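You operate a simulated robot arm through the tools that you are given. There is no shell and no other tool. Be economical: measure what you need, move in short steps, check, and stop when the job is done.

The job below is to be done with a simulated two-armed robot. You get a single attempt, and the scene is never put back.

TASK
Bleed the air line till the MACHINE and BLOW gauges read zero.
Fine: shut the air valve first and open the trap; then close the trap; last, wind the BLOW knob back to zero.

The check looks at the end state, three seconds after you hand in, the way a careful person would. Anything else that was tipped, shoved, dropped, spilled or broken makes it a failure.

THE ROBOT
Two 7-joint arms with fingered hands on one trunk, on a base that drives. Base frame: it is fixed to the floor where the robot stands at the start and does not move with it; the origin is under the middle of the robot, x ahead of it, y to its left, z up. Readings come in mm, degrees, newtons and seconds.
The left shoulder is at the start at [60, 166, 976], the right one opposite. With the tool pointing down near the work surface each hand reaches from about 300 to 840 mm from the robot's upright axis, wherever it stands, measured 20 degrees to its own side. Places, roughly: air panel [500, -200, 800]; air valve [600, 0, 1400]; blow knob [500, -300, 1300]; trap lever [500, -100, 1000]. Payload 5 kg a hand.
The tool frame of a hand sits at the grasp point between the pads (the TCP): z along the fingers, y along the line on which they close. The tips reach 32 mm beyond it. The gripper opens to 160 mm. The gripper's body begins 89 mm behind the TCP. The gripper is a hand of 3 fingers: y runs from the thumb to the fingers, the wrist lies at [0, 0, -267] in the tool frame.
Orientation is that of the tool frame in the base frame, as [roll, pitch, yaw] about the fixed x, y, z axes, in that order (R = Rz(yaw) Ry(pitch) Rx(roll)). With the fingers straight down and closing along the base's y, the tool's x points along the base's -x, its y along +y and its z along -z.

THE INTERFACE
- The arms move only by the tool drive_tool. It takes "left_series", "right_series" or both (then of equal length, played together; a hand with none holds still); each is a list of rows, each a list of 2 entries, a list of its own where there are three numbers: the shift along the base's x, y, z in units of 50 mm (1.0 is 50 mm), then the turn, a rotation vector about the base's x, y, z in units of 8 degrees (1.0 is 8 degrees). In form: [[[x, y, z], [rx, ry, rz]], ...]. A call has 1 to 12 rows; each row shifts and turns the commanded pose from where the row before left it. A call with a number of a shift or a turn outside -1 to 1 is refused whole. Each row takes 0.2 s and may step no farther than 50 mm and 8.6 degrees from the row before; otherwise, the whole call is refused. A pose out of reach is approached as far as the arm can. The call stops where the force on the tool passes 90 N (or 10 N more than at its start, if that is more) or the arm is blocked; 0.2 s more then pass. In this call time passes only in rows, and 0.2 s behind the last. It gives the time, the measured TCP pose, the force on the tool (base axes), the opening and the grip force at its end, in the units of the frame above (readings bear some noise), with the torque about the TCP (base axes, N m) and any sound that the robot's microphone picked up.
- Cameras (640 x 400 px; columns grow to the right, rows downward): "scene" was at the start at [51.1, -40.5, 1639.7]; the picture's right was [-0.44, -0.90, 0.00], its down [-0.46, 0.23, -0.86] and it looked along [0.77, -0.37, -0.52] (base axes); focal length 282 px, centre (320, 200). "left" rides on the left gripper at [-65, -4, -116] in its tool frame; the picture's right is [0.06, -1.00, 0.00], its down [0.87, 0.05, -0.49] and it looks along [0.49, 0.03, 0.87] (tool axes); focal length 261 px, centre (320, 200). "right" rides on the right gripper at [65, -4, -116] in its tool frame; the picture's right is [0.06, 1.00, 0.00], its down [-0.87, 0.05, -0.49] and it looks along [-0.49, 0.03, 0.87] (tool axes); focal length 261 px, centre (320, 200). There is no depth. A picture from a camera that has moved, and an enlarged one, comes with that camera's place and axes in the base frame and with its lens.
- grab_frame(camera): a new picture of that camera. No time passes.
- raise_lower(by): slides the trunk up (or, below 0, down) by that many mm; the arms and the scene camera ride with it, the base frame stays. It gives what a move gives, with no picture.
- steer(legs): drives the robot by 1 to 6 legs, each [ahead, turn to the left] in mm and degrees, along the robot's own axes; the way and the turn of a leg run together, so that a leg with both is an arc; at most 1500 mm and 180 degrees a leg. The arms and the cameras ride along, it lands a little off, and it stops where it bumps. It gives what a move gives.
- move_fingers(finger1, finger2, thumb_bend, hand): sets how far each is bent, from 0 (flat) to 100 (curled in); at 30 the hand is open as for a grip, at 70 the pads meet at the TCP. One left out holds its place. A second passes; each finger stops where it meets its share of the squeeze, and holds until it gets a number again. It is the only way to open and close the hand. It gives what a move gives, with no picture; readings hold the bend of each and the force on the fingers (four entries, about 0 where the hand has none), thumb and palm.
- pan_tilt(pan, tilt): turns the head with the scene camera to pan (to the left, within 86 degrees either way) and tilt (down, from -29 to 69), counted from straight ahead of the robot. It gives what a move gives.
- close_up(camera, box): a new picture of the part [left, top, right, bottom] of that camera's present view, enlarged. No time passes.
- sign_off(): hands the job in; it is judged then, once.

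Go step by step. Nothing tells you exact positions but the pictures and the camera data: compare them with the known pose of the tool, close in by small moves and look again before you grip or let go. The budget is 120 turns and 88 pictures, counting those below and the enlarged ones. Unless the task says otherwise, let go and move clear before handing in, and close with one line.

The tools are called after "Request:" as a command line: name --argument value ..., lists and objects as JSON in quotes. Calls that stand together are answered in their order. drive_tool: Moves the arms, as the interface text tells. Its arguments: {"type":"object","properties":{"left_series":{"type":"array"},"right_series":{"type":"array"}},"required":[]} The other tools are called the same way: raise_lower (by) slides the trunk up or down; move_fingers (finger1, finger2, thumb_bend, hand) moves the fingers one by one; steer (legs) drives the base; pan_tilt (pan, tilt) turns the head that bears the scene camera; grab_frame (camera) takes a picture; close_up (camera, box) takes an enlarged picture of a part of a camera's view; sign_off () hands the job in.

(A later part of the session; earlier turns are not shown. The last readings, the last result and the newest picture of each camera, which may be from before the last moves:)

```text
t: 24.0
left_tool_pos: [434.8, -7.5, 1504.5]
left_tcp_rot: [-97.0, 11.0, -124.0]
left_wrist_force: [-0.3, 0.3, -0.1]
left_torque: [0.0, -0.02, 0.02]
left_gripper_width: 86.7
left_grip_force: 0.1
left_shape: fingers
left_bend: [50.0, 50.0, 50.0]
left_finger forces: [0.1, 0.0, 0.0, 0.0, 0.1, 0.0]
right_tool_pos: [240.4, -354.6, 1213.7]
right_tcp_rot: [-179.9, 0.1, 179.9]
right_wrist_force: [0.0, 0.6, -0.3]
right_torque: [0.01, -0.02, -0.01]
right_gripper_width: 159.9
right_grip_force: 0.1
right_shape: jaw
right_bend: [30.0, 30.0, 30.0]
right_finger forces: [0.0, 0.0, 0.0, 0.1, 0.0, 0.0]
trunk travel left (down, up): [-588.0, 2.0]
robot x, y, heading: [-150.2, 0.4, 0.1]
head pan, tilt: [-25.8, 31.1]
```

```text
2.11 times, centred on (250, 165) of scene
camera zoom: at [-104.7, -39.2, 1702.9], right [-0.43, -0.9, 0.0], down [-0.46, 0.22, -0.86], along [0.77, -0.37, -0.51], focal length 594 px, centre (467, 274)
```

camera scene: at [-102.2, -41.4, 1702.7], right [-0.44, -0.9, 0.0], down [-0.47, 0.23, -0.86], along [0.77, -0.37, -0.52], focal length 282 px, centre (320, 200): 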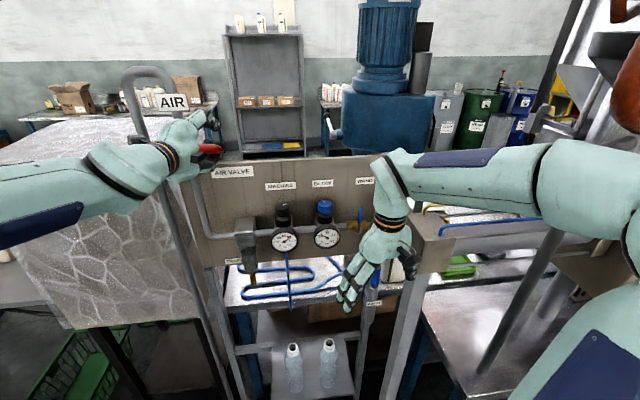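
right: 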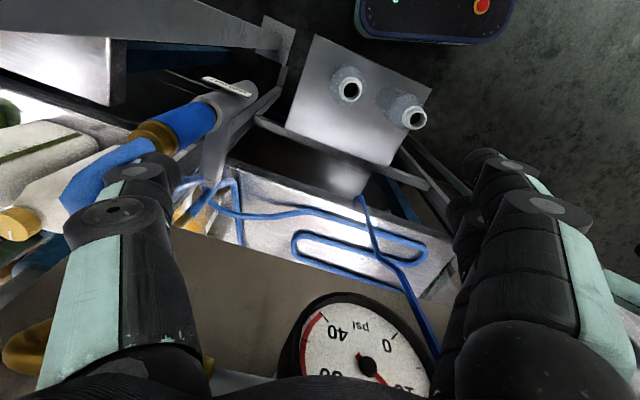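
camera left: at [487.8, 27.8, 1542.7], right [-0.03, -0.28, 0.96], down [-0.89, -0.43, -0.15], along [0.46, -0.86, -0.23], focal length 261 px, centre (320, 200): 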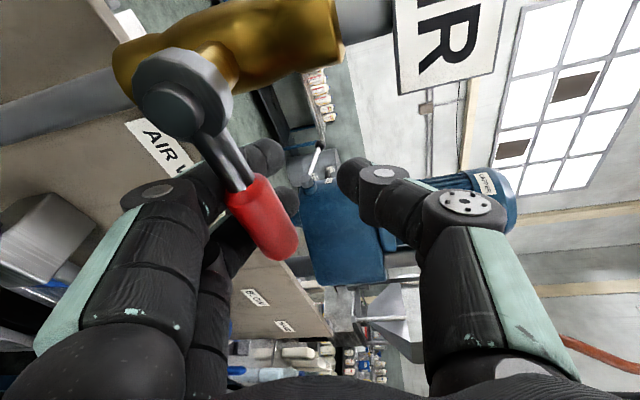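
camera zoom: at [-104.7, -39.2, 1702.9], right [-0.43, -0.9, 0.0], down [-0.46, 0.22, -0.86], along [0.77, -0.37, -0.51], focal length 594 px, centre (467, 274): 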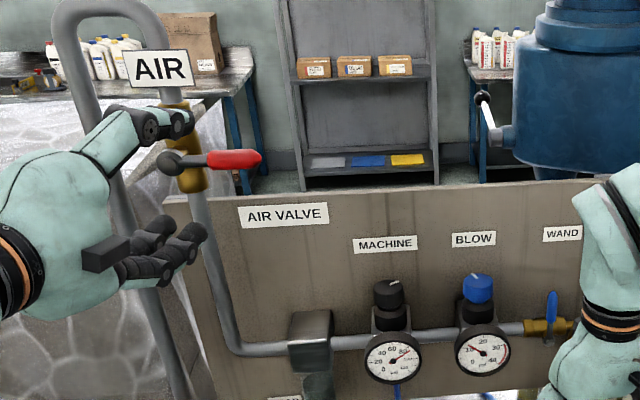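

Valve shut and hand clear. I'll unwind the roll while retreating, then bring the left hand to a downward working pose.

Request:
drive_tool --left_series '[[[-0.3, 0.1, -0.1], [0.9, 0, 0]], [[-0.3, 0.1, -0.1], [0.9, 0, 0]], [[-0.3, 0.1, -0.1], [0.9, 0, 0]], [[-0.3, 0.1, -0.2], [0.9, 0, 0]], [[-0.3, 0.1, -0.2], [0.9, 0, 0]], [[0, 0, -0.3], [0.9, 0, 0]], [[0, 0, -0.3], [0.9, 0, 0]], [[0, 0, -0.3], [0.9, 0, 0]], [[0, 0, -0.3], [0.9, 0, 0]], [[0, 0, -0.3], [0.9, 0, 0]], [[0, 0, -0.3], [0.9, 0, 0]], [[0, 0, -0.3], [0.8, 0, 0]]]'

Request:
drive_tool --left_series '[[[0, 0, -0.6], [0, 0.9, 0]], [[0, 0, -0.6], [0, 0.9, 0]], [[0, 0, -0.6], [0, 0.9, 0]], [[0, 0, -0.6], [0, 0, 0]]]'

Request:
grab_frame --camera "left"

Request:
grab_frame --camera "scene"

```text
t: 26.6
left_tool_pos: [375.0, 16.0, 1369.0]
left_tcp_rot: [172.1, 57.2, 173.4]
left_wrist_force: [-0.4, -0.2, 0.4]
left_torque: [0.02, -0.02, -0.01]
left_gripper_width: 86.7
left_grip_force: 0.1
left_shape: fingers
left_bend: [50.0, 50.0, 50.0]
left_finger forces: [0.1, 0.0, 0.0, 0.0, 0.1, 0.0]
left hand out of reach, approached as far as the arm can: row 1, 2
right_tool_pos: [242.8, -356.5, 1213.1]
right_tcp_rot: [180.0, -0.1, -180.0]
right_wrist_force: [0.3, -0.7, 0.4]
right_torque: [-0.01, 0.01, -0.01]
right_gripper_width: 159.8
right_grip_force: 0.0
right_shape: jaw
right_bend: [30.0, 30.0, 30.0]
right_finger forces: [0.0, 0.0, 0.0, 0.1, 0.1, 0.0]
trunk travel left (down, up): [-588.0, 2.0]
robot x, y, heading: [-150.8, -1.9, 0.2]
head pan, tilt: [-25.8, 31.1]
```

```text
t: 27.6
left_tool_pos: [374.7, 15.6, 1249.1]
left_tcp_rot: [175.2, 35.8, 175.7]
left_wrist_force: [-0.8, -0.2, -0.1]
left_torque: [-0.01, -0.01, -0.01]
left_gripper_width: 86.7
left_grip_force: 0.1
left_shape: fingers
left_bend: [50.0, 50.0, 50.0]
left_finger forces: [0.0, 0.1, 0.0, 0.1, 0.1, 0.0]
right_tool_pos: [242.4, -355.2, 1212.7]
right_tcp_rot: [180.0, 0.1, 180.0]
right_wrist_force: [0.1, -0.4, 0.0]
right_torque: [0.01, -0.03, 0.0]
right_gripper_width: 160.1
right_grip_force: 0.0
right_shape: jaw
right_bend: [30.0, 30.0, 30.0]
right_finger forces: [0.0, 0.0, 0.0, 0.0, 0.1, 0.0]
trunk travel left (down, up): [-588.0, 2.0]
robot x, y, heading: [-155.1, 2.1, 0.1]
head pan, tilt: [-25.8, 31.1]
```

```text
60 pictures are left
camera left: at [358.8, 3.5, 1382.5], right [-0.08, -0.99, -0.1], down [-0.99, 0.09, -0.11], along [0.11, 0.09, -0.99], focal length 261 px, centre (320, 200)
```

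left: 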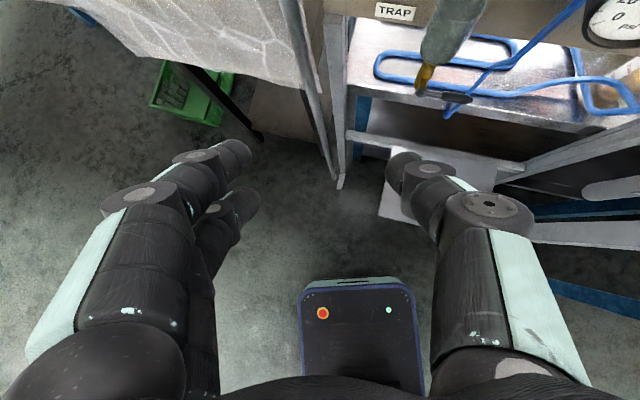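

```text
59 pictures are left
camera scene: at [-102.6, -40.6, 1702.8], right [-0.43, -0.9, 0.0], down [-0.46, 0.22, -0.86], along [0.77, -0.37, -0.52], focal length 282 px, centre (320, 200)
```

scene: 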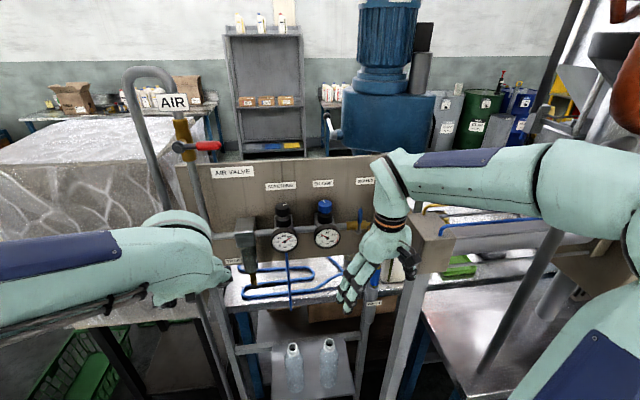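

Now a closer look at the trap lever from both cameras.

Request:
close_up --camera "scene" --box '[220, 180, 380, 320]'

Request:
close_up --camera "left" --box '[360, 0, 560, 140]'

```text
2.86 times, centred on (300, 250) of scene
camera zoom: at [-102.6, -40.6, 1702.8], right [-0.43, -0.9, 0.0], down [-0.46, 0.22, -0.86], along [0.77, -0.37, -0.52], focal length 806 px, centre (377, 57)
```

zoom: 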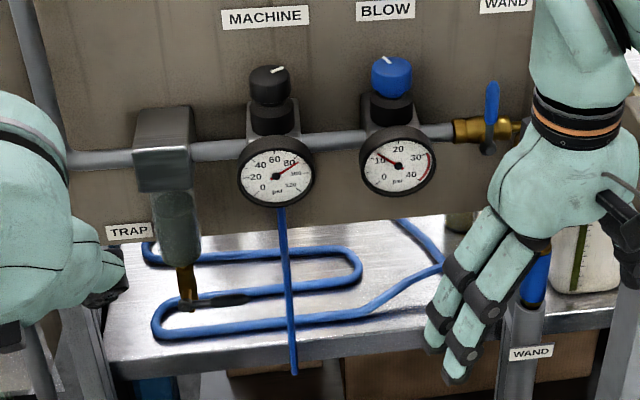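

```text
2.86 times, centred on (460, 70) of left
camera zoom: at [358.8, 3.5, 1382.5], right [-0.08, -0.99, -0.1], down [-0.99, 0.09, -0.11], along [0.11, 0.09, -0.99], focal length 745 px, centre (-80, 571)
```

zoom: 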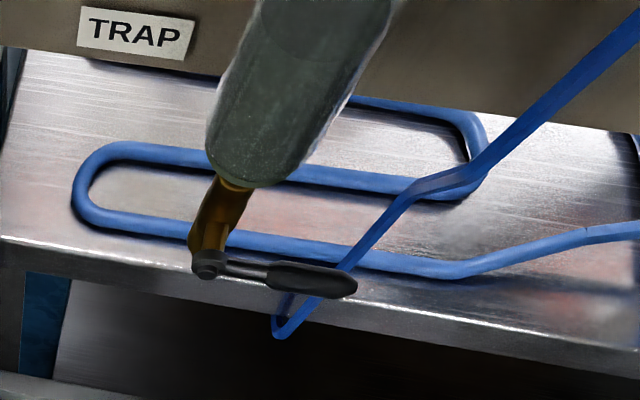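

Trap lever: pivot ≈(535, -119, 1020), handle tip ≈(514, -184, 1022), horizontal = shut. I'll do the same straddling as before in reverse: hand rolled so the pads close vertically, approaching from front-left.

Request:
drive_tool --left_series '[[[0, 0, -0.9], [0, -0.87, 0]], [[0, 0, -0.9], [0, -0.87, 0]], [[0, 0, -0.9], [0, -0.87, 0]], [[0, 0, -0.4], [0, 0, 0]]]'

Request:
drive_tool --left_series '[[[0, -0.17, -0.08], [-0.95, 0, 0]], [[0, -0.17, -0.08], [-0.95, 0, 0]], [[0, -0.17, -0.08], [-0.95, 0, 0]], [[0, -0.17, -0.08], [-0.95, 0, 0]], [[0, -0.17, -0.08], [-0.95, 0, 0]], [[0, -0.17, -0.08], [-0.95, 0, 0]], [[0, -0.17, -0.08], [-0.95, 0, 0]], [[0, -0.17, -0.08], [-0.95, 0, 0]], [[0, -0.17, -0.08], [-0.95, 0, 0]], [[0, -0.17, -0.08], [-0.95, 0, 0]], [[0, -0.17, -0.08], [-0.95, 0, 0]]]'

Request:
grab_frame --camera "left"

Request:
grab_frame --camera "scene"

```text
t: 28.6
left_tool_pos: [376.2, 16.9, 1094.6]
left_tcp_rot: [172.5, 56.6, 173.6]
left_wrist_force: [-0.2, 0.4, 0.4]
left_torque: [0.01, 0.0, -0.01]
left_gripper_width: 86.5
left_grip_force: 0.1
left_shape: fingers
left_bend: [50.0, 50.0, 50.0]
left_finger forces: [0.0, 0.1, 0.0, 0.1, 0.0, 0.0]
right_tool_pos: [242.5, -355.4, 1212.6]
right_tcp_rot: [-179.9, 0.0, -179.9]
right_wrist_force: [-0.1, 0.5, -0.1]
right_torque: [-0.03, 0.04, 0.01]
right_gripper_width: 159.8
right_grip_force: 0.1
right_shape: jaw
right_bend: [30.0, 30.0, 30.0]
right_finger forces: [0.1, 0.0, 0.0, 0.0, 0.0, 0.1]
trunk travel left (down, up): [-588.0, 2.0]
robot x, y, heading: [-153.0, -1.8, 0.4]
head pan, tilt: [-25.8, 31.1]
```

```text
t: 31.0
left_tool_pos: [376.8, -76.2, 1050.0]
left_tcp_rot: [-95.6, 8.6, -123.6]
left_wrist_force: [0.7, -0.8, -0.8]
left_torque: [0.01, -0.01, -0.01]
left_gripper_width: 86.9
left_grip_force: 0.1
left_shape: fingers
left_bend: [50.0, 50.0, 50.0]
left_finger forces: [0.0, 0.1, 0.1, 0.0, 0.1, 0.0]
right_tool_pos: [242.7, -355.2, 1212.1]
right_tcp_rot: [179.9, 0.1, -179.9]
right_wrist_force: [0.6, 0.6, 0.0]
right_torque: [-0.02, -0.01, -0.01]
right_gripper_width: 159.7
right_grip_force: 0.0
right_shape: jaw
right_bend: [30.0, 30.0, 30.0]
right_finger forces: [0.1, 0.1, 0.1, 0.0, 0.0, 0.0]
trunk travel left (down, up): [-588.0, 2.0]
robot x, y, heading: [-153.3, -2.3, 0.1]
head pan, tilt: [-25.8, 31.1]
```

```text
56 pictures are left
camera left: at [314.3, 38.1, 1076.8], right [-0.04, -0.23, 0.97], down [-0.89, -0.44, -0.14], along [0.46, -0.87, -0.19], focal length 261 px, centre (320, 200)
```

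left: 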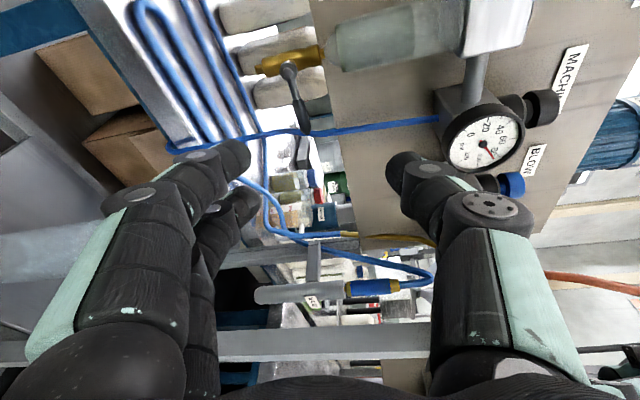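

```text
55 pictures are left
camera scene: at [-101.6, -39.7, 1702.8], right [-0.43, -0.9, 0.0], down [-0.47, 0.22, -0.86], along [0.77, -0.37, -0.52], focal length 282 px, centre (320, 200)
```

scene: 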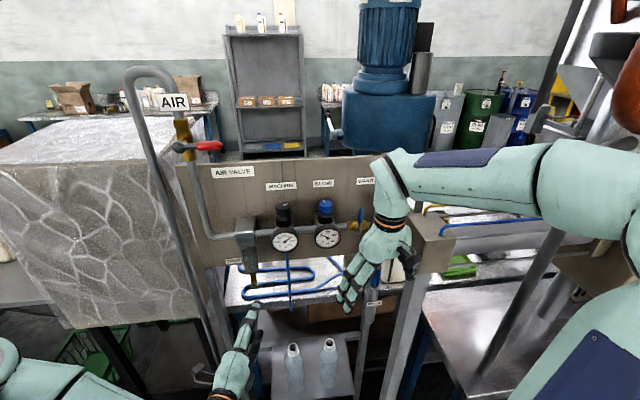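

The trap lever is clearly seen, handle around (530, -165, 1017). I'll narrow the thumb so it slips under the bowl and above the lever, and line up.

Request:
move_fingers --hand "left" --finger1 52 --finger2 52 --thumb_bend 61

Request:
drive_tool --left_series '[[[0.55, -0.35, -0.4], [0, 0, 0]], [[0.55, -0.35, -0.4], [0, 0, 0]]]'

Request:
grab_frame --camera "left"

```text
t: 32.0
left_tool_pos: [375.2, -77.9, 1050.1]
left_tcp_rot: [-95.7, 8.9, -123.7]
left_wrist_force: [-0.5, -0.3, -0.2]
left_torque: [-0.04, -0.02, -0.02]
left_gripper_width: 62.1
left_grip_force: 0.1
left_shape: fingers
left_bend: [52.0, 52.0, 61.0]
left_finger forces: [0.0, 0.1, 0.0, 0.1, 0.1, 0.1]
right_tool_pos: [243.4, -355.6, 1213.8]
right_tcp_rot: [180.0, 0.0, 179.9]
right_wrist_force: [-0.6, -0.7, -0.7]
right_torque: [-0.01, -0.01, 0.07]
right_gripper_width: 159.9
right_grip_force: 0.1
right_shape: jaw
right_bend: [30.0, 30.0, 30.0]
right_finger forces: [0.0, 0.1, 0.0, 0.0, 0.0, 0.1]
trunk travel left (down, up): [-588.0, 2.0]
robot x, y, heading: [-156.7, -0.2, 0.2]
head pan, tilt: [-25.8, 31.1]
```

```text
t: 32.6
left_tool_pos: [430.1, -114.1, 1011.1]
left_tcp_rot: [-95.6, 8.8, -123.7]
left_wrist_force: [0.5, 0.3, 0.1]
left_torque: [0.0, 0.0, -0.01]
left_gripper_width: 61.7
left_grip_force: 0.1
left_shape: fingers
left_bend: [52.0, 52.0, 61.0]
left_finger forces: [0.1, 0.0, 0.0, 0.0, 0.0, 0.0]
right_tool_pos: [241.8, -355.2, 1213.2]
right_tcp_rot: [180.0, -0.1, 179.9]
right_wrist_force: [-0.4, -1.0, 0.3]
right_torque: [-0.01, 0.01, 0.01]
right_gripper_width: 159.7
right_grip_force: 0.0
right_shape: jaw
right_bend: [30.0, 30.0, 30.0]
right_finger forces: [0.1, 0.0, 0.0, 0.0, 0.0, 0.0]
trunk travel left (down, up): [-588.0, 2.0]
robot x, y, heading: [-158.4, -0.8, 0.3]
head pan, tilt: [-25.8, 31.1]
```

```text
54 pictures are left
camera left: at [368.9, 0.8, 1037.5], right [-0.04, -0.23, 0.97], down [-0.89, -0.44, -0.14], along [0.46, -0.87, -0.19], focal length 261 px, centre (320, 200)
```

left: 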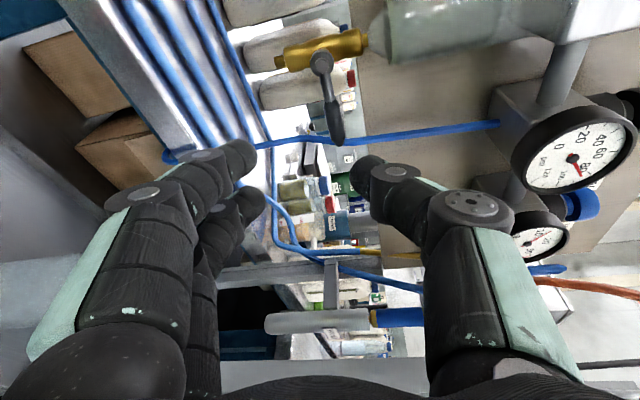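

The lever tip lies between fingers and thumb. Advancing along the finger direction.

Request:
drive_tool --left_series '[[[0.8, -0.5, 0], [0, 0, 0]], [[0.5, -0.32, 0], [0, 0, 0]]]'

Request:
grab_frame --camera "left"

```text
t: 33.2
left_tool_pos: [496.0, -153.8, 1011.6]
left_tcp_rot: [-95.7, 8.9, -123.8]
left_wrist_force: [0.4, 0.6, -0.3]
left_torque: [-0.01, 0.03, -0.03]
left_gripper_width: 61.9
left_grip_force: 0.0
left_shape: fingers
left_bend: [52.0, 52.0, 61.0]
left_finger forces: [0.0, 0.0, 0.0, 0.1, 0.1, 0.1]
right_tool_pos: [242.7, -356.6, 1212.5]
right_tcp_rot: [180.0, 0.0, 180.0]
right_wrist_force: [-0.6, 0.2, -0.5]
right_torque: [0.0, -0.02, 0.0]
right_gripper_width: 159.9
right_grip_force: 0.1
right_shape: jaw
right_bend: [30.0, 30.0, 30.0]
right_finger forces: [0.1, 0.0, 0.1, 0.1, 0.1, 0.0]
trunk travel left (down, up): [-588.0, 2.0]
robot x, y, heading: [-154.5, -1.3, 0.2]
head pan, tilt: [-25.8, 31.1]
```

```text
53 pictures are left
camera left: at [433.8, -38.5, 1037.9], right [-0.04, -0.23, 0.97], down [-0.89, -0.44, -0.14], along [0.46, -0.87, -0.19], focal length 261 px, centre (320, 200)
```

left: 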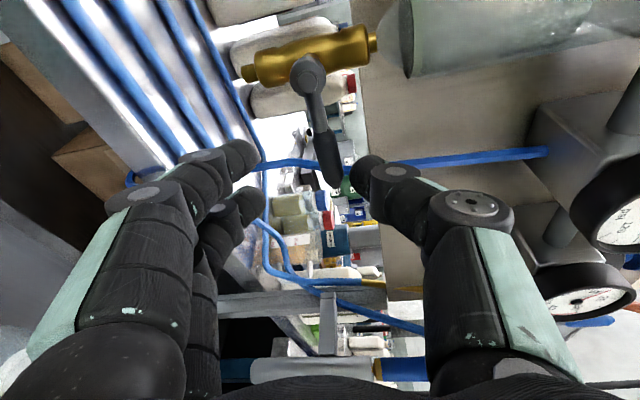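

Clear. I'll move in the last bit, then start the downward arc with the thumb pressing on top.

Request:
drive_tool --left_series '[[[0.6, -0.36, 0], [0, 0, 0]]]'

Request:
drive_tool --left_series '[[[0, 0.026, -0.138], [0.94, 0, 0]], [[0, 0.042, -0.132], [0.94, 0, 0]], [[0, 0.058, -0.126], [0.94, 0, 0]], [[0, 0.076, -0.118], [0.94, 0, 0]]]'

Request:
grab_frame --camera "left"

```text
t: 33.6
left_tool_pos: [528.9, -170.1, 1010.9]
left_tcp_rot: [-95.8, 8.9, -123.7]
left_wrist_force: [-0.7, -1.1, 0.3]
left_torque: [-0.02, -0.01, -0.01]
left_gripper_width: 61.9
left_grip_force: 0.0
left_shape: fingers
left_bend: [52.0, 52.0, 61.0]
left_finger forces: [0.0, 0.0, 0.0, 0.0, 0.0, 0.0]
right_tool_pos: [242.4, -356.6, 1213.1]
right_tcp_rot: [-180.0, 0.0, -180.0]
right_wrist_force: [0.0, 0.1, 0.1]
right_torque: [0.01, 0.0, 0.0]
right_gripper_width: 160.0
right_grip_force: 0.0
right_shape: jaw
right_bend: [30.0, 30.0, 30.0]
right_finger forces: [0.0, 0.0, 0.1, 0.0, 0.0, 0.0]
trunk travel left (down, up): [-588.0, 2.0]
robot x, y, heading: [-150.7, -0.9, 0.2]
head pan, tilt: [-25.8, 31.1]
```

```text
t: 34.6
left_tool_pos: [525.8, -161.4, 984.4]
left_tcp_rot: [-115.1, 33.1, -130.9]
left_wrist_force: [1.3, -0.3, 0.7]
left_torque: [-0.01, -0.01, 0.03]
left_gripper_width: 62.2
left_grip_force: 0.3
left_shape: fingers
left_bend: [52.0, 52.0, 61.0]
left_finger forces: [0.1, 0.1, 0.0, 0.1, 1.3, 0.0]
right_tool_pos: [241.9, -357.1, 1212.4]
right_tcp_rot: [-179.9, 0.0, 179.9]
right_wrist_force: [0.1, -0.7, 0.0]
right_torque: [0.02, 0.0, -0.02]
right_gripper_width: 159.9
right_grip_force: 0.0
right_shape: jaw
right_bend: [30.0, 30.0, 30.0]
right_finger forces: [0.1, 0.0, 0.1, 0.0, 0.1, 0.0]
trunk travel left (down, up): [-588.0, 2.0]
robot x, y, heading: [-153.8, -1.7, 0.1]
head pan, tilt: [-25.8, 31.1]
```

```text
52 pictures are left
camera left: at [463.2, -74.9, 1066.0], right [-0.04, -0.69, 0.72], down [-0.89, -0.31, -0.34], along [0.46, -0.65, -0.6], focal length 261 px, centre (320, 200)
```

left: 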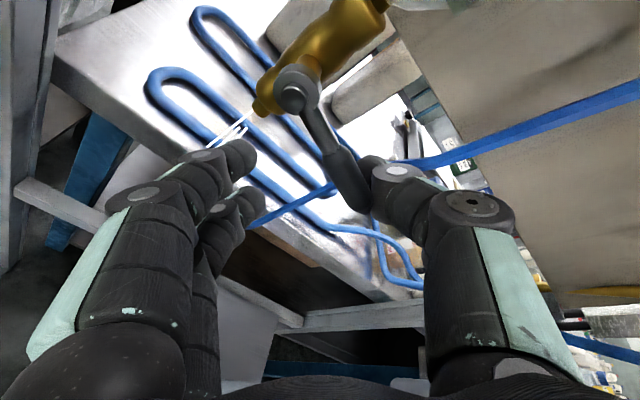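

The lever is turning and a jet is venting from the drain. Continuing the arc to fully open.

Request:
drive_tool --left_series '[[[0, 0.09, -0.106], [0.94, 0, 0]], [[0, 0.104, -0.094], [0.94, 0, 0]], [[0, 0.114, -0.08], [0.94, 0, 0]], [[0, 0.124, -0.064], [0.94, 0, 0]], [[0, 0.132, -0.048], [0.94, 0, 0]], [[0, 0.136, -0.03], [0.94, 0, 0]], [[0, 0.138, -0.01], [0.94, 0, 0]], [[0, 0.14, 0], [0.5, 0, 0]]]'

Request:
grab_frame --camera "left"

Request:
close_up --camera "scene" --box '[220, 180, 380, 320]'

```text
t: 36.4
left_tool_pos: [525.9, -112.5, 962.6]
left_tcp_rot: [166.8, 56.0, 168.8]
left_wrist_force: [5.0, -4.7, -4.2]
left_torque: [0.08, -0.03, 0.09]
left_gripper_width: 66.7
left_grip_force: 3.1
left_shape: fingers
left_bend: [52.0, 52.0, 59.0]
left_finger forces: [0.0, 0.0, 0.0, 0.1, 5.9, 0.0]
right_tool_pos: [243.2, -355.7, 1212.2]
right_tcp_rot: [179.9, 0.0, 180.0]
right_wrist_force: [0.3, -0.1, -0.7]
right_torque: [0.01, -0.01, 0.0]
right_gripper_width: 160.0
right_grip_force: 0.0
right_shape: jaw
right_bend: [30.0, 30.0, 30.0]
right_finger forces: [0.0, 0.0, 0.1, 0.0, 0.0, 0.0]
trunk travel left (down, up): [-588.0, 2.0]
robot x, y, heading: [-152.1, -5.3, 0.2]
head pan, tilt: [-25.8, 31.1]
```

```text
51 pictures are left
camera left: at [464.6, -132.4, 1080.6], right [-0.04, -0.98, -0.18], down [-0.89, 0.11, -0.45], along [0.46, 0.14, -0.88], focal length 261 px, centre (320, 200)
```

left: 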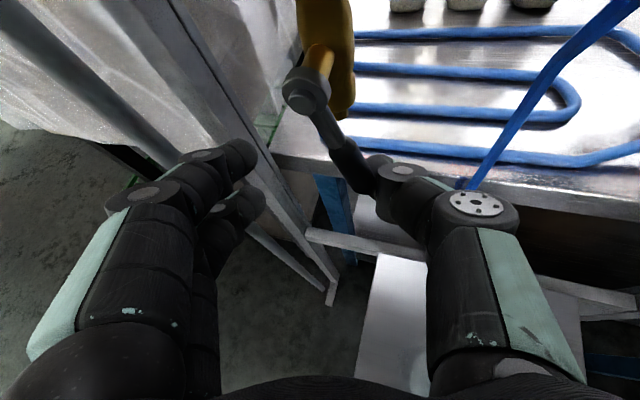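

```text
2.86 times, centred on (300, 250) of scene
camera zoom: at [-101.4, -41.3, 1702.6], right [-0.43, -0.9, 0.0], down [-0.47, 0.23, -0.86], along [0.77, -0.37, -0.52], focal length 806 px, centre (377, 57)
```

zoom: 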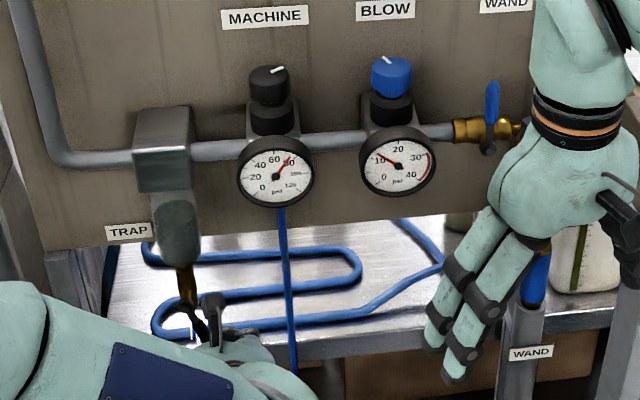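

Pressure is dropping. I'll press a bit farther to reach the lever's end stop and then check the gauges.

Request:
drive_tool --left_series '[[[0, 0.2, 0], [0, 0, 0]], [[0, 0.2, 0], [0, 0, 0]]]'

Request:
grab_frame --camera "left"

Request:
close_up --camera "scene" --box '[220, 180, 380, 320]'

```text
t: 37.0
left_tool_pos: [525.3, -94.4, 961.0]
left_tcp_rot: [166.9, 56.0, 169.0]
left_wrist_force: [1.7, -6.8, -5.5]
left_torque: [0.1, 0.05, -0.04]
left_gripper_width: 70.1
left_grip_force: 4.5
left_shape: fingers
left_bend: [52.0, 52.0, 59.0]
left_finger forces: [0.0, 0.0, 0.0, 0.1, 8.3, 0.0]
right_tool_pos: [242.4, -357.2, 1213.1]
right_tcp_rot: [179.9, 0.0, 180.0]
right_wrist_force: [0.5, 0.2, 0.0]
right_torque: [-0.01, 0.02, 0.01]
right_gripper_width: 160.1
right_grip_force: 0.0
right_shape: jaw
right_bend: [30.0, 30.0, 30.0]
right_finger forces: [0.0, 0.1, 0.0, 0.1, 0.0, 0.1]
trunk travel left (down, up): [-588.0, 2.0]
robot x, y, heading: [-154.6, -0.9, 0.1]
head pan, tilt: [-25.8, 31.1]
```

```text
49 pictures are left
camera left: at [463.8, -112.8, 1080.0], right [-0.04, -0.98, -0.18], down [-0.89, 0.11, -0.45], along [0.46, 0.14, -0.88], focal length 261 px, centre (320, 200)
```

left: 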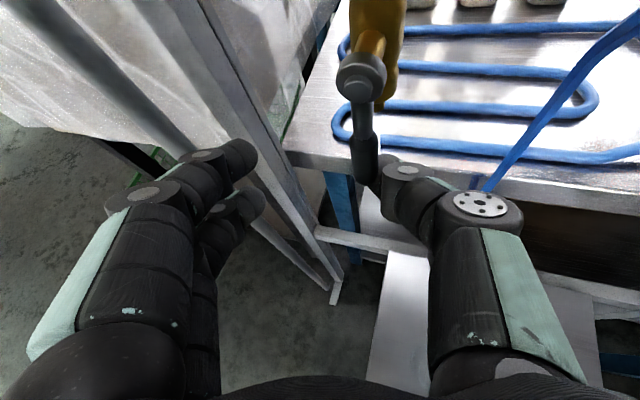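

```text
2.86 times, centred on (300, 250) of scene
camera zoom: at [-101.7, -42.0, 1702.6], right [-0.44, -0.9, 0.0], down [-0.47, 0.23, -0.86], along [0.77, -0.37, -0.52], focal length 806 px, centre (377, 57)
```

zoom: 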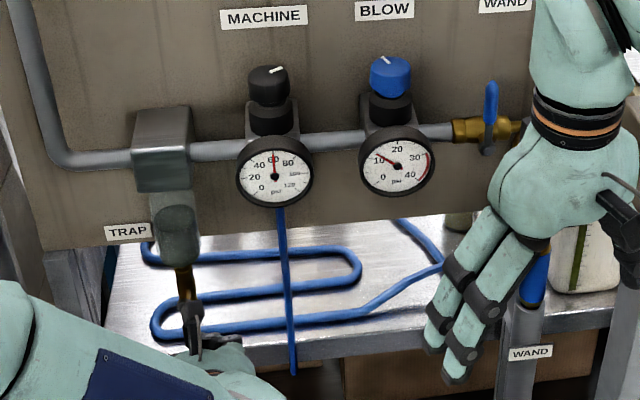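

The trap lever is vertical, pressure falling (60 psi). While it bleeds I'll raise the right hand to be ready for the BLOW knob.

Request:
drive_tool --right_series '[[[0, 0, 0.5], [0, 0, 0]], [[0, 0, 0.5], [0, 0, 0]], [[0, 0, 0.5], [0, 0, 0]], [[0, 0, 0.5], [0, 0, 0]], [[0, 0, 0.5], [0, 0, 0]], [[0, 0, 0.5], [0, 0, 0]], [[0, 0, 0.3], [0, 0, 0]], [[0, 0, 0.3], [0, 0, 0]]]'

Request:
move_fingers --hand "right" --finger1 45 --finger2 45 --thumb_bend 45

Request:
grab_frame --camera "scene"

Request:
grab_frame --camera "right"

```text
t: 38.8
left_tool_pos: [525.5, -93.0, 961.7]
left_tcp_rot: [166.9, 56.0, 168.9]
left_wrist_force: [-0.3, -8.9, -6.6]
left_torque: [0.09, 0.11, -0.16]
left_gripper_width: 70.7
left_grip_force: 5.3
left_shape: fingers
left_bend: [52.0, 52.0, 58.0]
left_finger forces: [0.0, 0.0, 0.0, 0.0, 10.3, 0.0]
right_tool_pos: [244.1, -356.2, 1394.1]
right_tcp_rot: [179.9, 0.0, 179.9]
right_wrist_force: [-0.1, -0.4, 1.3]
right_torque: [0.01, 0.0, 0.02]
right_gripper_width: 159.9
right_grip_force: 0.1
right_shape: jaw
right_bend: [30.0, 30.0, 30.0]
right_finger forces: [0.1, 0.1, 0.1, 0.0, 0.0, 0.1]
trunk travel left (down, up): [-588.0, 2.0]
robot x, y, heading: [-151.5, -3.6, 0.2]
head pan, tilt: [-25.8, 31.1]
```

```text
t: 39.8
left_tool_pos: [525.9, -93.2, 962.0]
left_tcp_rot: [166.9, 56.0, 168.9]
left_wrist_force: [-0.8, -8.3, -7.0]
left_torque: [0.11, 0.1, -0.12]
left_gripper_width: 71.0
left_grip_force: 5.1
left_shape: fingers
left_bend: [52.0, 52.0, 58.0]
left_finger forces: [0.0, 0.0, 0.1, 0.0, 10.4, 0.0]
right_tool_pos: [242.4, -356.7, 1393.3]
right_tcp_rot: [179.9, 0.0, -180.0]
right_wrist_force: [0.4, -0.3, 0.5]
right_torque: [-0.01, -0.03, -0.03]
right_gripper_width: 108.6
right_grip_force: 0.1
right_shape: fingers
right_bend: [45.0, 45.0, 45.0]
right_finger forces: [0.0, 0.0, 0.0, 0.1, 0.0, 0.0]
trunk travel left (down, up): [-588.0, 2.0]
robot x, y, heading: [-151.4, -2.7, 0.2]
head pan, tilt: [-25.8, 31.1]
```

```text
47 pictures are left
camera scene: at [-101.8, -42.0, 1702.7], right [-0.43, -0.9, 0.0], down [-0.47, 0.23, -0.86], along [0.77, -0.37, -0.52], focal length 282 px, centre (320, 200)
```

scene: 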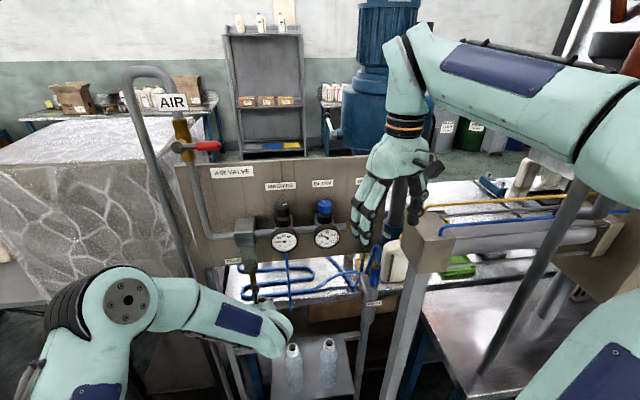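

```text
46 pictures are left
camera right: at [177.9, -361.7, 1509.8], right [-0.06, 1.0, 0.0], down [0.87, 0.05, 0.49], along [0.49, 0.03, -0.87], focal length 261 px, centre (320, 200)
```

right: 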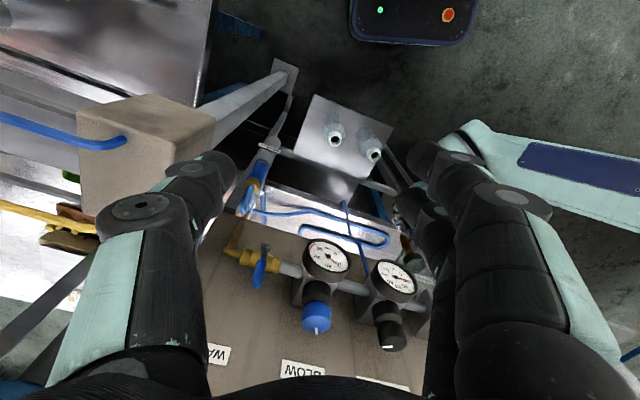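

I'll read the gauges and the knob closely.

Request:
close_up --camera "right" --box '[270, 220, 430, 360]'

Request:
close_up --camera "scene" --box '[255, 180, 355, 260]'

```text
2.86 times, centred on (350, 290) of right
camera zoom: at [177.9, -361.7, 1509.8], right [-0.06, 1.0, 0.0], down [0.87, 0.05, 0.49], along [0.49, 0.03, -0.87], focal length 745 px, centre (234, -57)
```

zoom: 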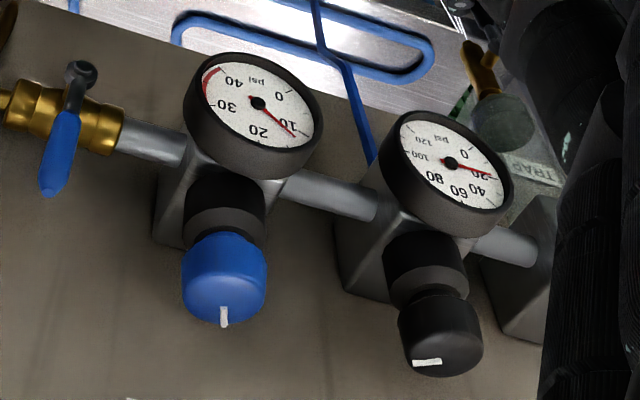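

```text
5.00 times, centred on (305, 220) of scene
camera zoom: at [-101.8, -42.0, 1702.7], right [-0.43, -0.9, 0.0], down [-0.47, 0.23, -0.86], along [0.77, -0.37, -0.52], focal length 1410 px, centre (395, 100)
```

zoom: 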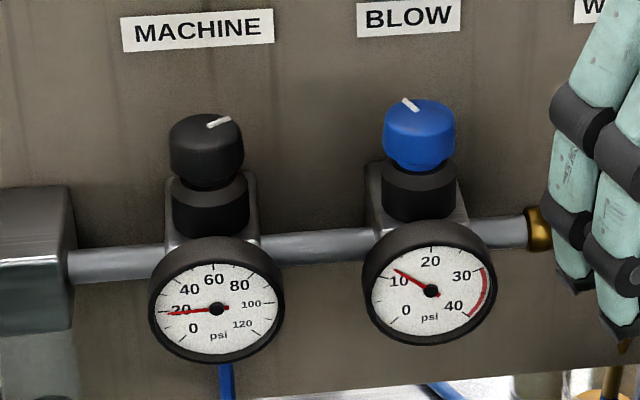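

MACHINE is at 20 and falling. I'll let a few seconds pass.

Request:
move_fingers --hand "right" --finger1 45

Request:
move_fingers --hand "right" --finger1 45

Request:
move_fingers --hand "right" --finger1 45

Request:
move_fingers --hand "right" --finger1 45

Request:
move_fingers --hand "right" --finger1 45

Request:
close_up --camera "scene" --box '[255, 180, 355, 260]'

```text
t: 40.8
left_tool_pos: [526.0, -93.3, 962.1]
left_tcp_rot: [166.9, 55.9, 168.9]
left_wrist_force: [-0.1, -8.8, -7.1]
left_torque: [0.11, 0.13, -0.14]
left_gripper_width: 70.8
left_grip_force: 5.0
left_shape: fingers
left_bend: [52.0, 52.0, 58.0]
left_finger forces: [0.1, 0.0, 0.0, 0.0, 10.2, 0.0]
right_tool_pos: [243.0, -357.5, 1393.6]
right_tcp_rot: [179.9, 0.0, -179.9]
right_wrist_force: [0.2, -0.1, 0.1]
right_torque: [-0.04, 0.01, 0.0]
right_gripper_width: 108.2
right_grip_force: 0.2
right_shape: fingers
right_bend: [45.0, 45.0, 45.0]
right_finger forces: [0.1, 0.0, 0.0, 0.0, 0.0, 0.1]
trunk travel left (down, up): [-588.0, 2.0]
robot x, y, heading: [-153.5, -4.8, 0.1]
head pan, tilt: [-25.8, 31.1]
```

```text
t: 41.8
left_tool_pos: [526.8, -93.9, 962.0]
left_tcp_rot: [167.0, 56.0, 168.9]
left_wrist_force: [-0.2, -7.3, -6.1]
left_torque: [0.12, 0.15, -0.12]
left_gripper_width: 70.8
left_grip_force: 4.8
left_shape: fingers
left_bend: [52.0, 52.0, 58.0]
left_finger forces: [0.0, 0.0, 0.0, 0.0, 10.2, 0.0]
right_tool_pos: [242.5, -356.6, 1393.8]
right_tcp_rot: [-179.9, 0.0, 179.9]
right_wrist_force: [-0.1, -0.1, 0.1]
right_torque: [0.0, -0.02, 0.0]
right_gripper_width: 108.7
right_grip_force: 0.1
right_shape: fingers
right_bend: [45.0, 45.0, 45.0]
right_finger forces: [0.1, 0.0, 0.1, 0.0, 0.1, 0.0]
trunk travel left (down, up): [-588.0, 2.0]
robot x, y, heading: [-154.3, 1.0, -0.1]
head pan, tilt: [-25.8, 31.1]
```

```text
t: 42.8
left_tool_pos: [526.1, -93.8, 962.5]
left_tcp_rot: [166.8, 56.1, 168.9]
left_wrist_force: [-1.2, -8.2, -6.2]
left_torque: [0.11, 0.07, -0.16]
left_gripper_width: 70.9
left_grip_force: 4.5
left_shape: fingers
left_bend: [52.0, 52.0, 58.0]
left_finger forces: [0.0, 0.1, 0.1, 0.0, 10.1, 0.0]
right_tool_pos: [242.6, -358.3, 1393.9]
right_tcp_rot: [179.9, -0.2, 180.0]
right_wrist_force: [0.8, 1.0, -1.1]
right_torque: [-0.02, 0.0, -0.03]
right_gripper_width: 108.4
right_grip_force: 0.2
right_shape: fingers
right_bend: [45.0, 45.0, 45.0]
right_finger forces: [0.0, 0.0, 0.0, 0.0, 0.0, 0.0]
trunk travel left (down, up): [-588.0, 2.0]
robot x, y, heading: [-151.7, 0.4, 0.0]
head pan, tilt: [-25.8, 31.1]
```

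```text
t: 43.8
left_tool_pos: [525.7, -92.7, 962.1]
left_tcp_rot: [166.9, 56.0, 168.9]
left_wrist_force: [-0.8, -7.6, -7.5]
left_torque: [0.11, 0.09, -0.12]
left_gripper_width: 70.8
left_grip_force: 4.5
left_shape: fingers
left_bend: [52.0, 52.0, 58.0]
left_finger forces: [0.0, 0.0, 0.0, 0.0, 10.0, 0.0]
right_tool_pos: [243.6, -357.0, 1394.8]
right_tcp_rot: [179.9, 0.0, -179.9]
right_wrist_force: [-0.7, 0.1, 0.9]
right_torque: [0.01, 0.0, -0.03]
right_gripper_width: 108.2
right_grip_force: 0.0
right_shape: fingers
right_bend: [45.0, 45.0, 45.0]
right_finger forces: [0.0, 0.0, 0.0, 0.0, 0.0, 0.0]
trunk travel left (down, up): [-588.0, 2.0]
robot x, y, heading: [-154.8, -2.0, 0.0]
head pan, tilt: [-25.8, 31.1]
```

```text
t: 44.8
left_tool_pos: [524.9, -92.6, 962.3]
left_tcp_rot: [166.9, 56.0, 169.0]
left_wrist_force: [-0.5, -8.8, -5.6]
left_torque: [0.09, 0.14, -0.14]
left_gripper_width: 71.2
left_grip_force: 5.3
left_shape: fingers
left_bend: [52.0, 52.0, 58.0]
left_finger forces: [0.1, 0.0, 0.0, 0.1, 10.9, 0.1]
right_tool_pos: [243.1, -357.2, 1394.4]
right_tcp_rot: [179.9, 0.0, -179.9]
right_wrist_force: [-0.2, -0.4, 0.7]
right_torque: [-0.03, 0.01, -0.02]
right_gripper_width: 108.6
right_grip_force: 0.2
right_shape: fingers
right_bend: [45.0, 45.0, 45.0]
right_finger forces: [0.0, 0.0, 0.0, 0.0, 0.0, 0.0]
trunk travel left (down, up): [-588.0, 2.0]
robot x, y, heading: [-153.4, -0.5, -0.1]
head pan, tilt: [-25.8, 31.1]
```

```text
5.00 times, centred on (305, 220) of scene
camera zoom: at [-101.8, -42.3, 1702.7], right [-0.44, -0.9, 0.0], down [-0.47, 0.23, -0.86], along [0.77, -0.37, -0.52], focal length 1410 px, centre (395, 100)
```

zoom: 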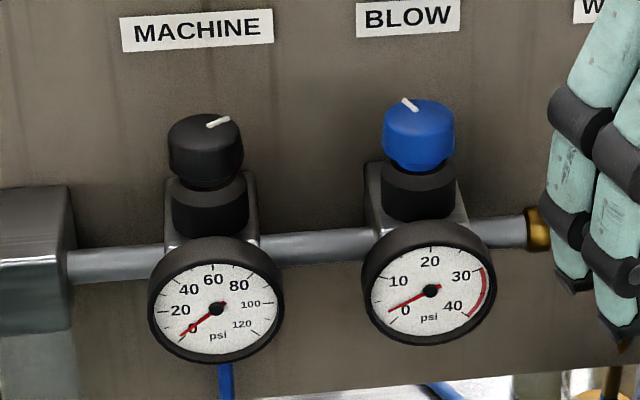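

Nearly empty; waiting a few seconds more for both to settle at zero.

Request:
move_fingers --hand "right" --finger1 45

Request:
move_fingers --hand "right" --finger1 45

Request:
move_fingers --hand "right" --finger1 45

Request:
move_fingers --hand "right" --finger1 45

Request:
move_fingers --hand "right" --finger1 45

Request:
close_up --camera "scene" --box '[255, 180, 355, 260]'

```text
t: 45.8
left_tool_pos: [525.7, -93.1, 960.0]
left_tcp_rot: [167.0, 56.0, 169.0]
left_wrist_force: [-0.5, -8.5, -6.1]
left_torque: [0.08, 0.13, -0.14]
left_gripper_width: 71.6
left_grip_force: 5.4
left_shape: fingers
left_bend: [52.0, 52.0, 58.0]
left_finger forces: [0.1, 0.0, 0.0, 0.0, 10.9, 0.1]
right_tool_pos: [242.7, -356.2, 1393.8]
right_tcp_rot: [179.9, 0.1, -180.0]
right_wrist_force: [-0.1, 0.4, 0.4]
right_torque: [-0.01, -0.04, -0.03]
right_gripper_width: 108.7
right_grip_force: 0.1
right_shape: fingers
right_bend: [45.0, 45.0, 45.0]
right_finger forces: [0.0, 0.1, 0.1, 0.1, 0.0, 0.0]
trunk travel left (down, up): [-588.0, 2.0]
robot x, y, heading: [-154.3, -1.2, -0.1]
head pan, tilt: [-25.8, 31.1]
```

```text
t: 46.8
left_tool_pos: [526.0, -92.4, 962.5]
left_tcp_rot: [167.0, 56.0, 168.9]
left_wrist_force: [0.3, -8.1, -6.4]
left_torque: [0.1, 0.14, -0.16]
left_gripper_width: 71.5
left_grip_force: 5.4
left_shape: fingers
left_bend: [52.0, 52.0, 58.0]
left_finger forces: [0.1, 0.0, 0.0, 0.0, 11.0, 0.0]
right_tool_pos: [242.9, -357.2, 1394.3]
right_tcp_rot: [179.9, 0.1, -179.9]
right_wrist_force: [-0.3, 0.1, 0.3]
right_torque: [0.0, 0.02, -0.03]
right_gripper_width: 108.7
right_grip_force: 0.0
right_shape: fingers
right_bend: [45.0, 45.0, 45.0]
right_finger forces: [0.0, 0.1, 0.0, 0.0, 0.1, 0.0]
trunk travel left (down, up): [-588.0, 2.0]
robot x, y, heading: [-152.5, -1.4, -0.0]
head pan, tilt: [-25.8, 31.1]
```

```text
t: 47.8
left_tool_pos: [525.9, -92.0, 961.6]
left_tcp_rot: [166.9, 55.9, 169.0]
left_wrist_force: [-1.0, -8.9, -7.0]
left_torque: [0.11, 0.13, -0.16]
left_gripper_width: 71.2
left_grip_force: 6.0
left_shape: fingers
left_bend: [52.0, 52.0, 58.0]
left_finger forces: [0.0, 0.0, 0.0, 0.0, 10.9, 0.1]
right_tool_pos: [241.9, -356.0, 1394.3]
right_tcp_rot: [179.9, 0.0, 180.0]
right_wrist_force: [0.1, 0.3, -0.9]
right_torque: [-0.02, 0.02, -0.01]
right_gripper_width: 108.7
right_grip_force: 0.0
right_shape: fingers
right_bend: [45.0, 45.0, 45.0]
right_finger forces: [0.0, 0.1, 0.1, 0.0, 0.1, 0.0]
trunk travel left (down, up): [-588.0, 2.0]
robot x, y, heading: [-152.9, 2.8, 0.0]
head pan, tilt: [-25.8, 31.1]
```

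```text
t: 48.8
left_tool_pos: [525.2, -93.0, 961.8]
left_tcp_rot: [166.9, 56.0, 169.0]
left_wrist_force: [0.2, -8.5, -6.5]
left_torque: [0.09, 0.12, -0.18]
left_gripper_width: 71.3
left_grip_force: 5.5
left_shape: fingers
left_bend: [52.0, 52.0, 58.0]
left_finger forces: [0.0, 0.0, 0.0, 0.0, 10.9, 0.1]
right_tool_pos: [243.7, -356.9, 1394.2]
right_tcp_rot: [179.8, 0.0, -179.9]
right_wrist_force: [0.2, 0.0, 0.0]
right_torque: [-0.01, 0.01, 0.0]
right_gripper_width: 108.6
right_grip_force: 0.0
right_shape: fingers
right_bend: [45.0, 45.0, 45.0]
right_finger forces: [0.0, 0.1, 0.0, 0.0, 0.1, 0.1]
trunk travel left (down, up): [-588.0, 2.0]
robot x, y, heading: [-150.7, -2.6, 0.0]
head pan, tilt: [-25.8, 31.1]
```

```text
t: 49.8
left_tool_pos: [525.7, -92.7, 961.8]
left_tcp_rot: [166.9, 56.0, 168.8]
left_wrist_force: [-0.5, -9.4, -6.2]
left_torque: [0.1, 0.06, -0.16]
left_gripper_width: 71.3
left_grip_force: 5.9
left_shape: fingers
left_bend: [52.0, 52.0, 58.0]
left_finger forces: [0.0, 0.0, 0.0, 0.1, 10.9, 0.0]
right_tool_pos: [243.4, -356.6, 1393.8]
right_tcp_rot: [179.9, 0.0, -180.0]
right_wrist_force: [-0.3, -0.7, 0.9]
right_torque: [0.01, 0.05, -0.01]
right_gripper_width: 108.6
right_grip_force: 0.1
right_shape: fingers
right_bend: [45.0, 45.0, 45.0]
right_finger forces: [0.1, 0.1, 0.1, 0.1, 0.1, 0.0]
trunk travel left (down, up): [-588.0, 2.0]
robot x, y, heading: [-153.5, -1.9, 0.2]
head pan, tilt: [-25.8, 31.1]
```

```text
5.00 times, centred on (305, 220) of scene
camera zoom: at [-101.8, -42.5, 1702.7], right [-0.44, -0.9, 0.0], down [-0.47, 0.23, -0.86], along [0.77, -0.37, -0.52], focal length 1410 px, centre (395, 100)
```

zoom: 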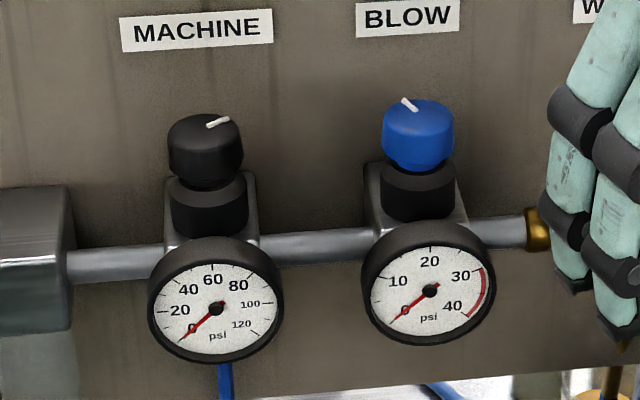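

Both gauges are at zero. Now I'll close the trap: re-centre on the lever, narrow the grip, and reverse the arc.

Request:
drive_tool --left_series '[[[0, -0.25, 0], [0, 0, 0]], [[0, -0.25, 0], [0, 0, 0]]]'

Request:
move_fingers --hand "left" --finger1 64 --finger2 64 --thumb_bend 63

Request:
grab_frame --camera "left"

```text
t: 50.4
left_tool_pos: [524.8, -116.7, 962.9]
left_tcp_rot: [166.8, 56.1, 169.0]
left_wrist_force: [-0.5, -0.2, -0.5]
left_torque: [0.03, 0.01, -0.01]
left_gripper_width: 61.9
left_grip_force: 0.1
left_shape: fingers
left_bend: [52.0, 52.0, 61.0]
left_finger forces: [0.0, 0.0, 0.0, 0.1, 0.0, 0.1]
right_tool_pos: [243.3, -356.7, 1393.6]
right_tcp_rot: [179.9, 0.0, 180.0]
right_wrist_force: [0.8, -0.5, 0.5]
right_torque: [0.0, 0.02, 0.0]
right_gripper_width: 108.4
right_grip_force: 0.0
right_shape: fingers
right_bend: [45.0, 45.0, 45.0]
right_finger forces: [0.0, 0.0, 0.0, 0.1, 0.1, 0.1]
trunk travel left (down, up): [-588.0, 2.0]
robot x, y, heading: [-151.7, 0.3, 0.0]
head pan, tilt: [-25.8, 31.1]
```

```text
t: 51.4
left_tool_pos: [524.9, -116.2, 962.3]
left_tcp_rot: [166.9, 56.0, 169.0]
left_wrist_force: [0.3, -0.3, 0.7]
left_torque: [-0.02, 0.0, -0.03]
left_gripper_width: 35.0
left_grip_force: 0.0
left_shape: fingers
left_bend: [64.0, 64.0, 63.0]
left_finger forces: [0.0, 0.1, 0.1, 0.0, 0.1, 0.0]
right_tool_pos: [242.5, -356.1, 1395.4]
right_tcp_rot: [-180.0, 0.0, -179.9]
right_wrist_force: [-0.5, -0.2, 0.4]
right_torque: [0.01, -0.01, 0.02]
right_gripper_width: 108.6
right_grip_force: 0.0
right_shape: fingers
right_bend: [45.0, 45.0, 45.0]
right_finger forces: [0.1, 0.0, 0.0, 0.1, 0.0, 0.1]
trunk travel left (down, up): [-588.0, 2.0]
robot x, y, heading: [-151.8, 2.2, 0.3]
head pan, tilt: [-25.8, 31.1]
```

```text
41 pictures are left
camera left: at [462.7, -136.1, 1080.8], right [-0.04, -0.98, -0.18], down [-0.89, 0.11, -0.45], along [0.46, 0.14, -0.88], focal length 261 px, centre (320, 200)
```

left: 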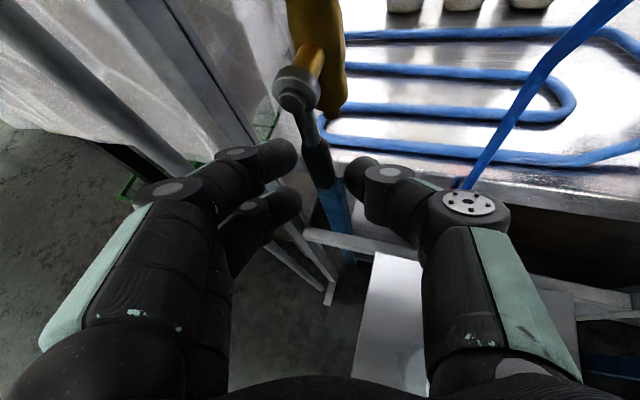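

The lever lies between the pads. Reversing the arc.

Request:
drive_tool --left_series '[[[0, -0.14, 0], [-0.7, 0, 0]], [[0, -0.138, 0.01], [-0.94, 0, 0]], [[0, -0.136, 0.03], [-0.94, 0, 0]], [[0, -0.132, 0.048], [-0.94, 0, 0]], [[0, -0.124, 0.064], [-0.94, 0, 0]], [[0, -0.114, 0.08], [-0.94, 0, 0]], [[0, -0.104, 0.094], [-0.94, 0, 0]], [[0, -0.09, 0.106], [-0.94, 0, 0]]]'

Request:
grab_frame --camera "left"

```text
t: 53.2
left_tool_pos: [523.8, -166.6, 983.8]
left_tcp_rot: [-113.8, 31.7, -130.0]
left_wrist_force: [0.3, 1.8, -0.1]
left_torque: [0.04, 0.02, 0.02]
left_gripper_width: 35.9
left_grip_force: 0.8
left_shape: fingers
left_bend: [63.0, 64.0, 63.0]
left_finger forces: [1.5, 0.0, 0.0, 0.0, 0.1, 0.0]
right_tool_pos: [243.7, -354.9, 1394.0]
right_tcp_rot: [-180.0, 0.0, -179.9]
right_wrist_force: [0.7, -0.1, -0.4]
right_torque: [-0.04, 0.02, 0.05]
right_gripper_width: 108.5
right_grip_force: 0.1
right_shape: fingers
right_bend: [45.0, 45.0, 45.0]
right_finger forces: [0.0, 0.0, 0.1, 0.0, 0.0, 0.0]
trunk travel left (down, up): [-588.0, 2.0]
robot x, y, heading: [-153.8, -3.9, -0.2]
head pan, tilt: [-25.8, 31.1]
```

```text
40 pictures are left
camera left: at [463.1, -77.0, 1062.6], right [-0.04, -0.67, 0.74], down [-0.89, -0.32, -0.33], along [0.46, -0.67, -0.58], focal length 261 px, centre (320, 200)
```

left: 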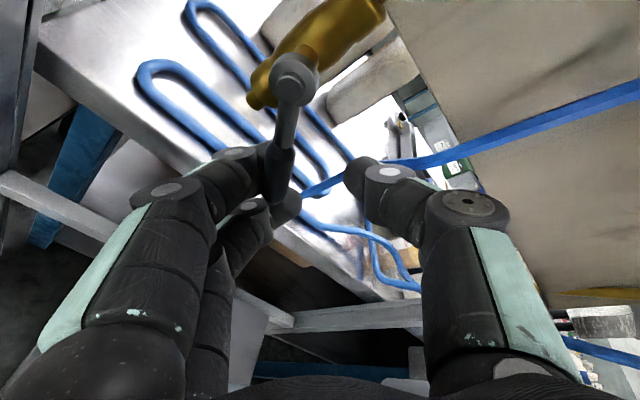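

Following well. Finishing the arc and pushing up to the closed stop.

Request:
drive_tool --left_series '[[[0, -0.05, 0.118], [-0.94, 0, 0]], [[0, -0.03, 0.126], [-0.94, 0, 0]], [[0, -0.02, 0.132], [-0.94, 0, 0]], [[0, 0, 0.138], [-0.9, 0, 0]], [[0, 0, 0.16], [0, 0, 0]], [[0, 0, 0.16], [0, 0, 0]]]'

Request:
grab_frame --camera "left"

```text
t: 54.6
left_tool_pos: [523.2, -172.5, 1024.8]
left_tcp_rot: [-95.2, 7.7, -123.8]
left_wrist_force: [-0.9, -9.6, -5.8]
left_torque: [-0.4, 0.09, -0.05]
left_gripper_width: 39.5
left_grip_force: 5.5
left_shape: fingers
left_bend: [62.0, 64.0, 63.0]
left_finger forces: [4.2, 7.1, 0.0, 0.1, 0.0, 0.0]
right_tool_pos: [242.6, -356.5, 1394.0]
right_tcp_rot: [179.9, 0.0, 180.0]
right_wrist_force: [-0.2, 0.0, -0.3]
right_torque: [0.0, -0.02, -0.01]
right_gripper_width: 108.3
right_grip_force: 0.0
right_shape: fingers
right_bend: [45.0, 45.0, 45.0]
right_finger forces: [0.0, 0.0, 0.0, 0.1, 0.1, 0.1]
trunk travel left (down, up): [-588.0, 2.0]
robot x, y, heading: [-154.5, -3.1, -0.2]
head pan, tilt: [-25.8, 31.1]
```

```text
39 pictures are left
camera left: at [462.1, -58.2, 1049.5], right [-0.03, -0.21, 0.98], down [-0.89, -0.44, -0.13], along [0.46, -0.87, -0.17], focal length 261 px, centre (320, 200)
```

left: 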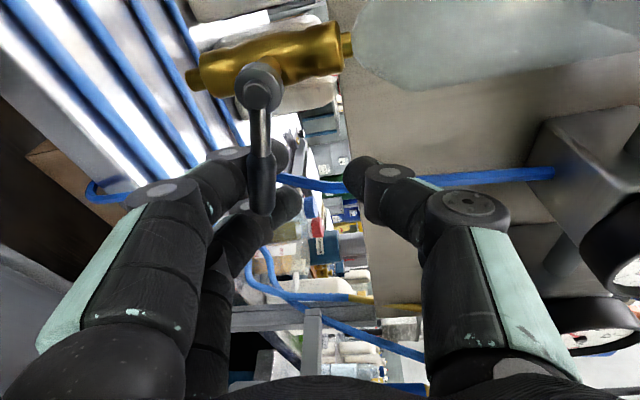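

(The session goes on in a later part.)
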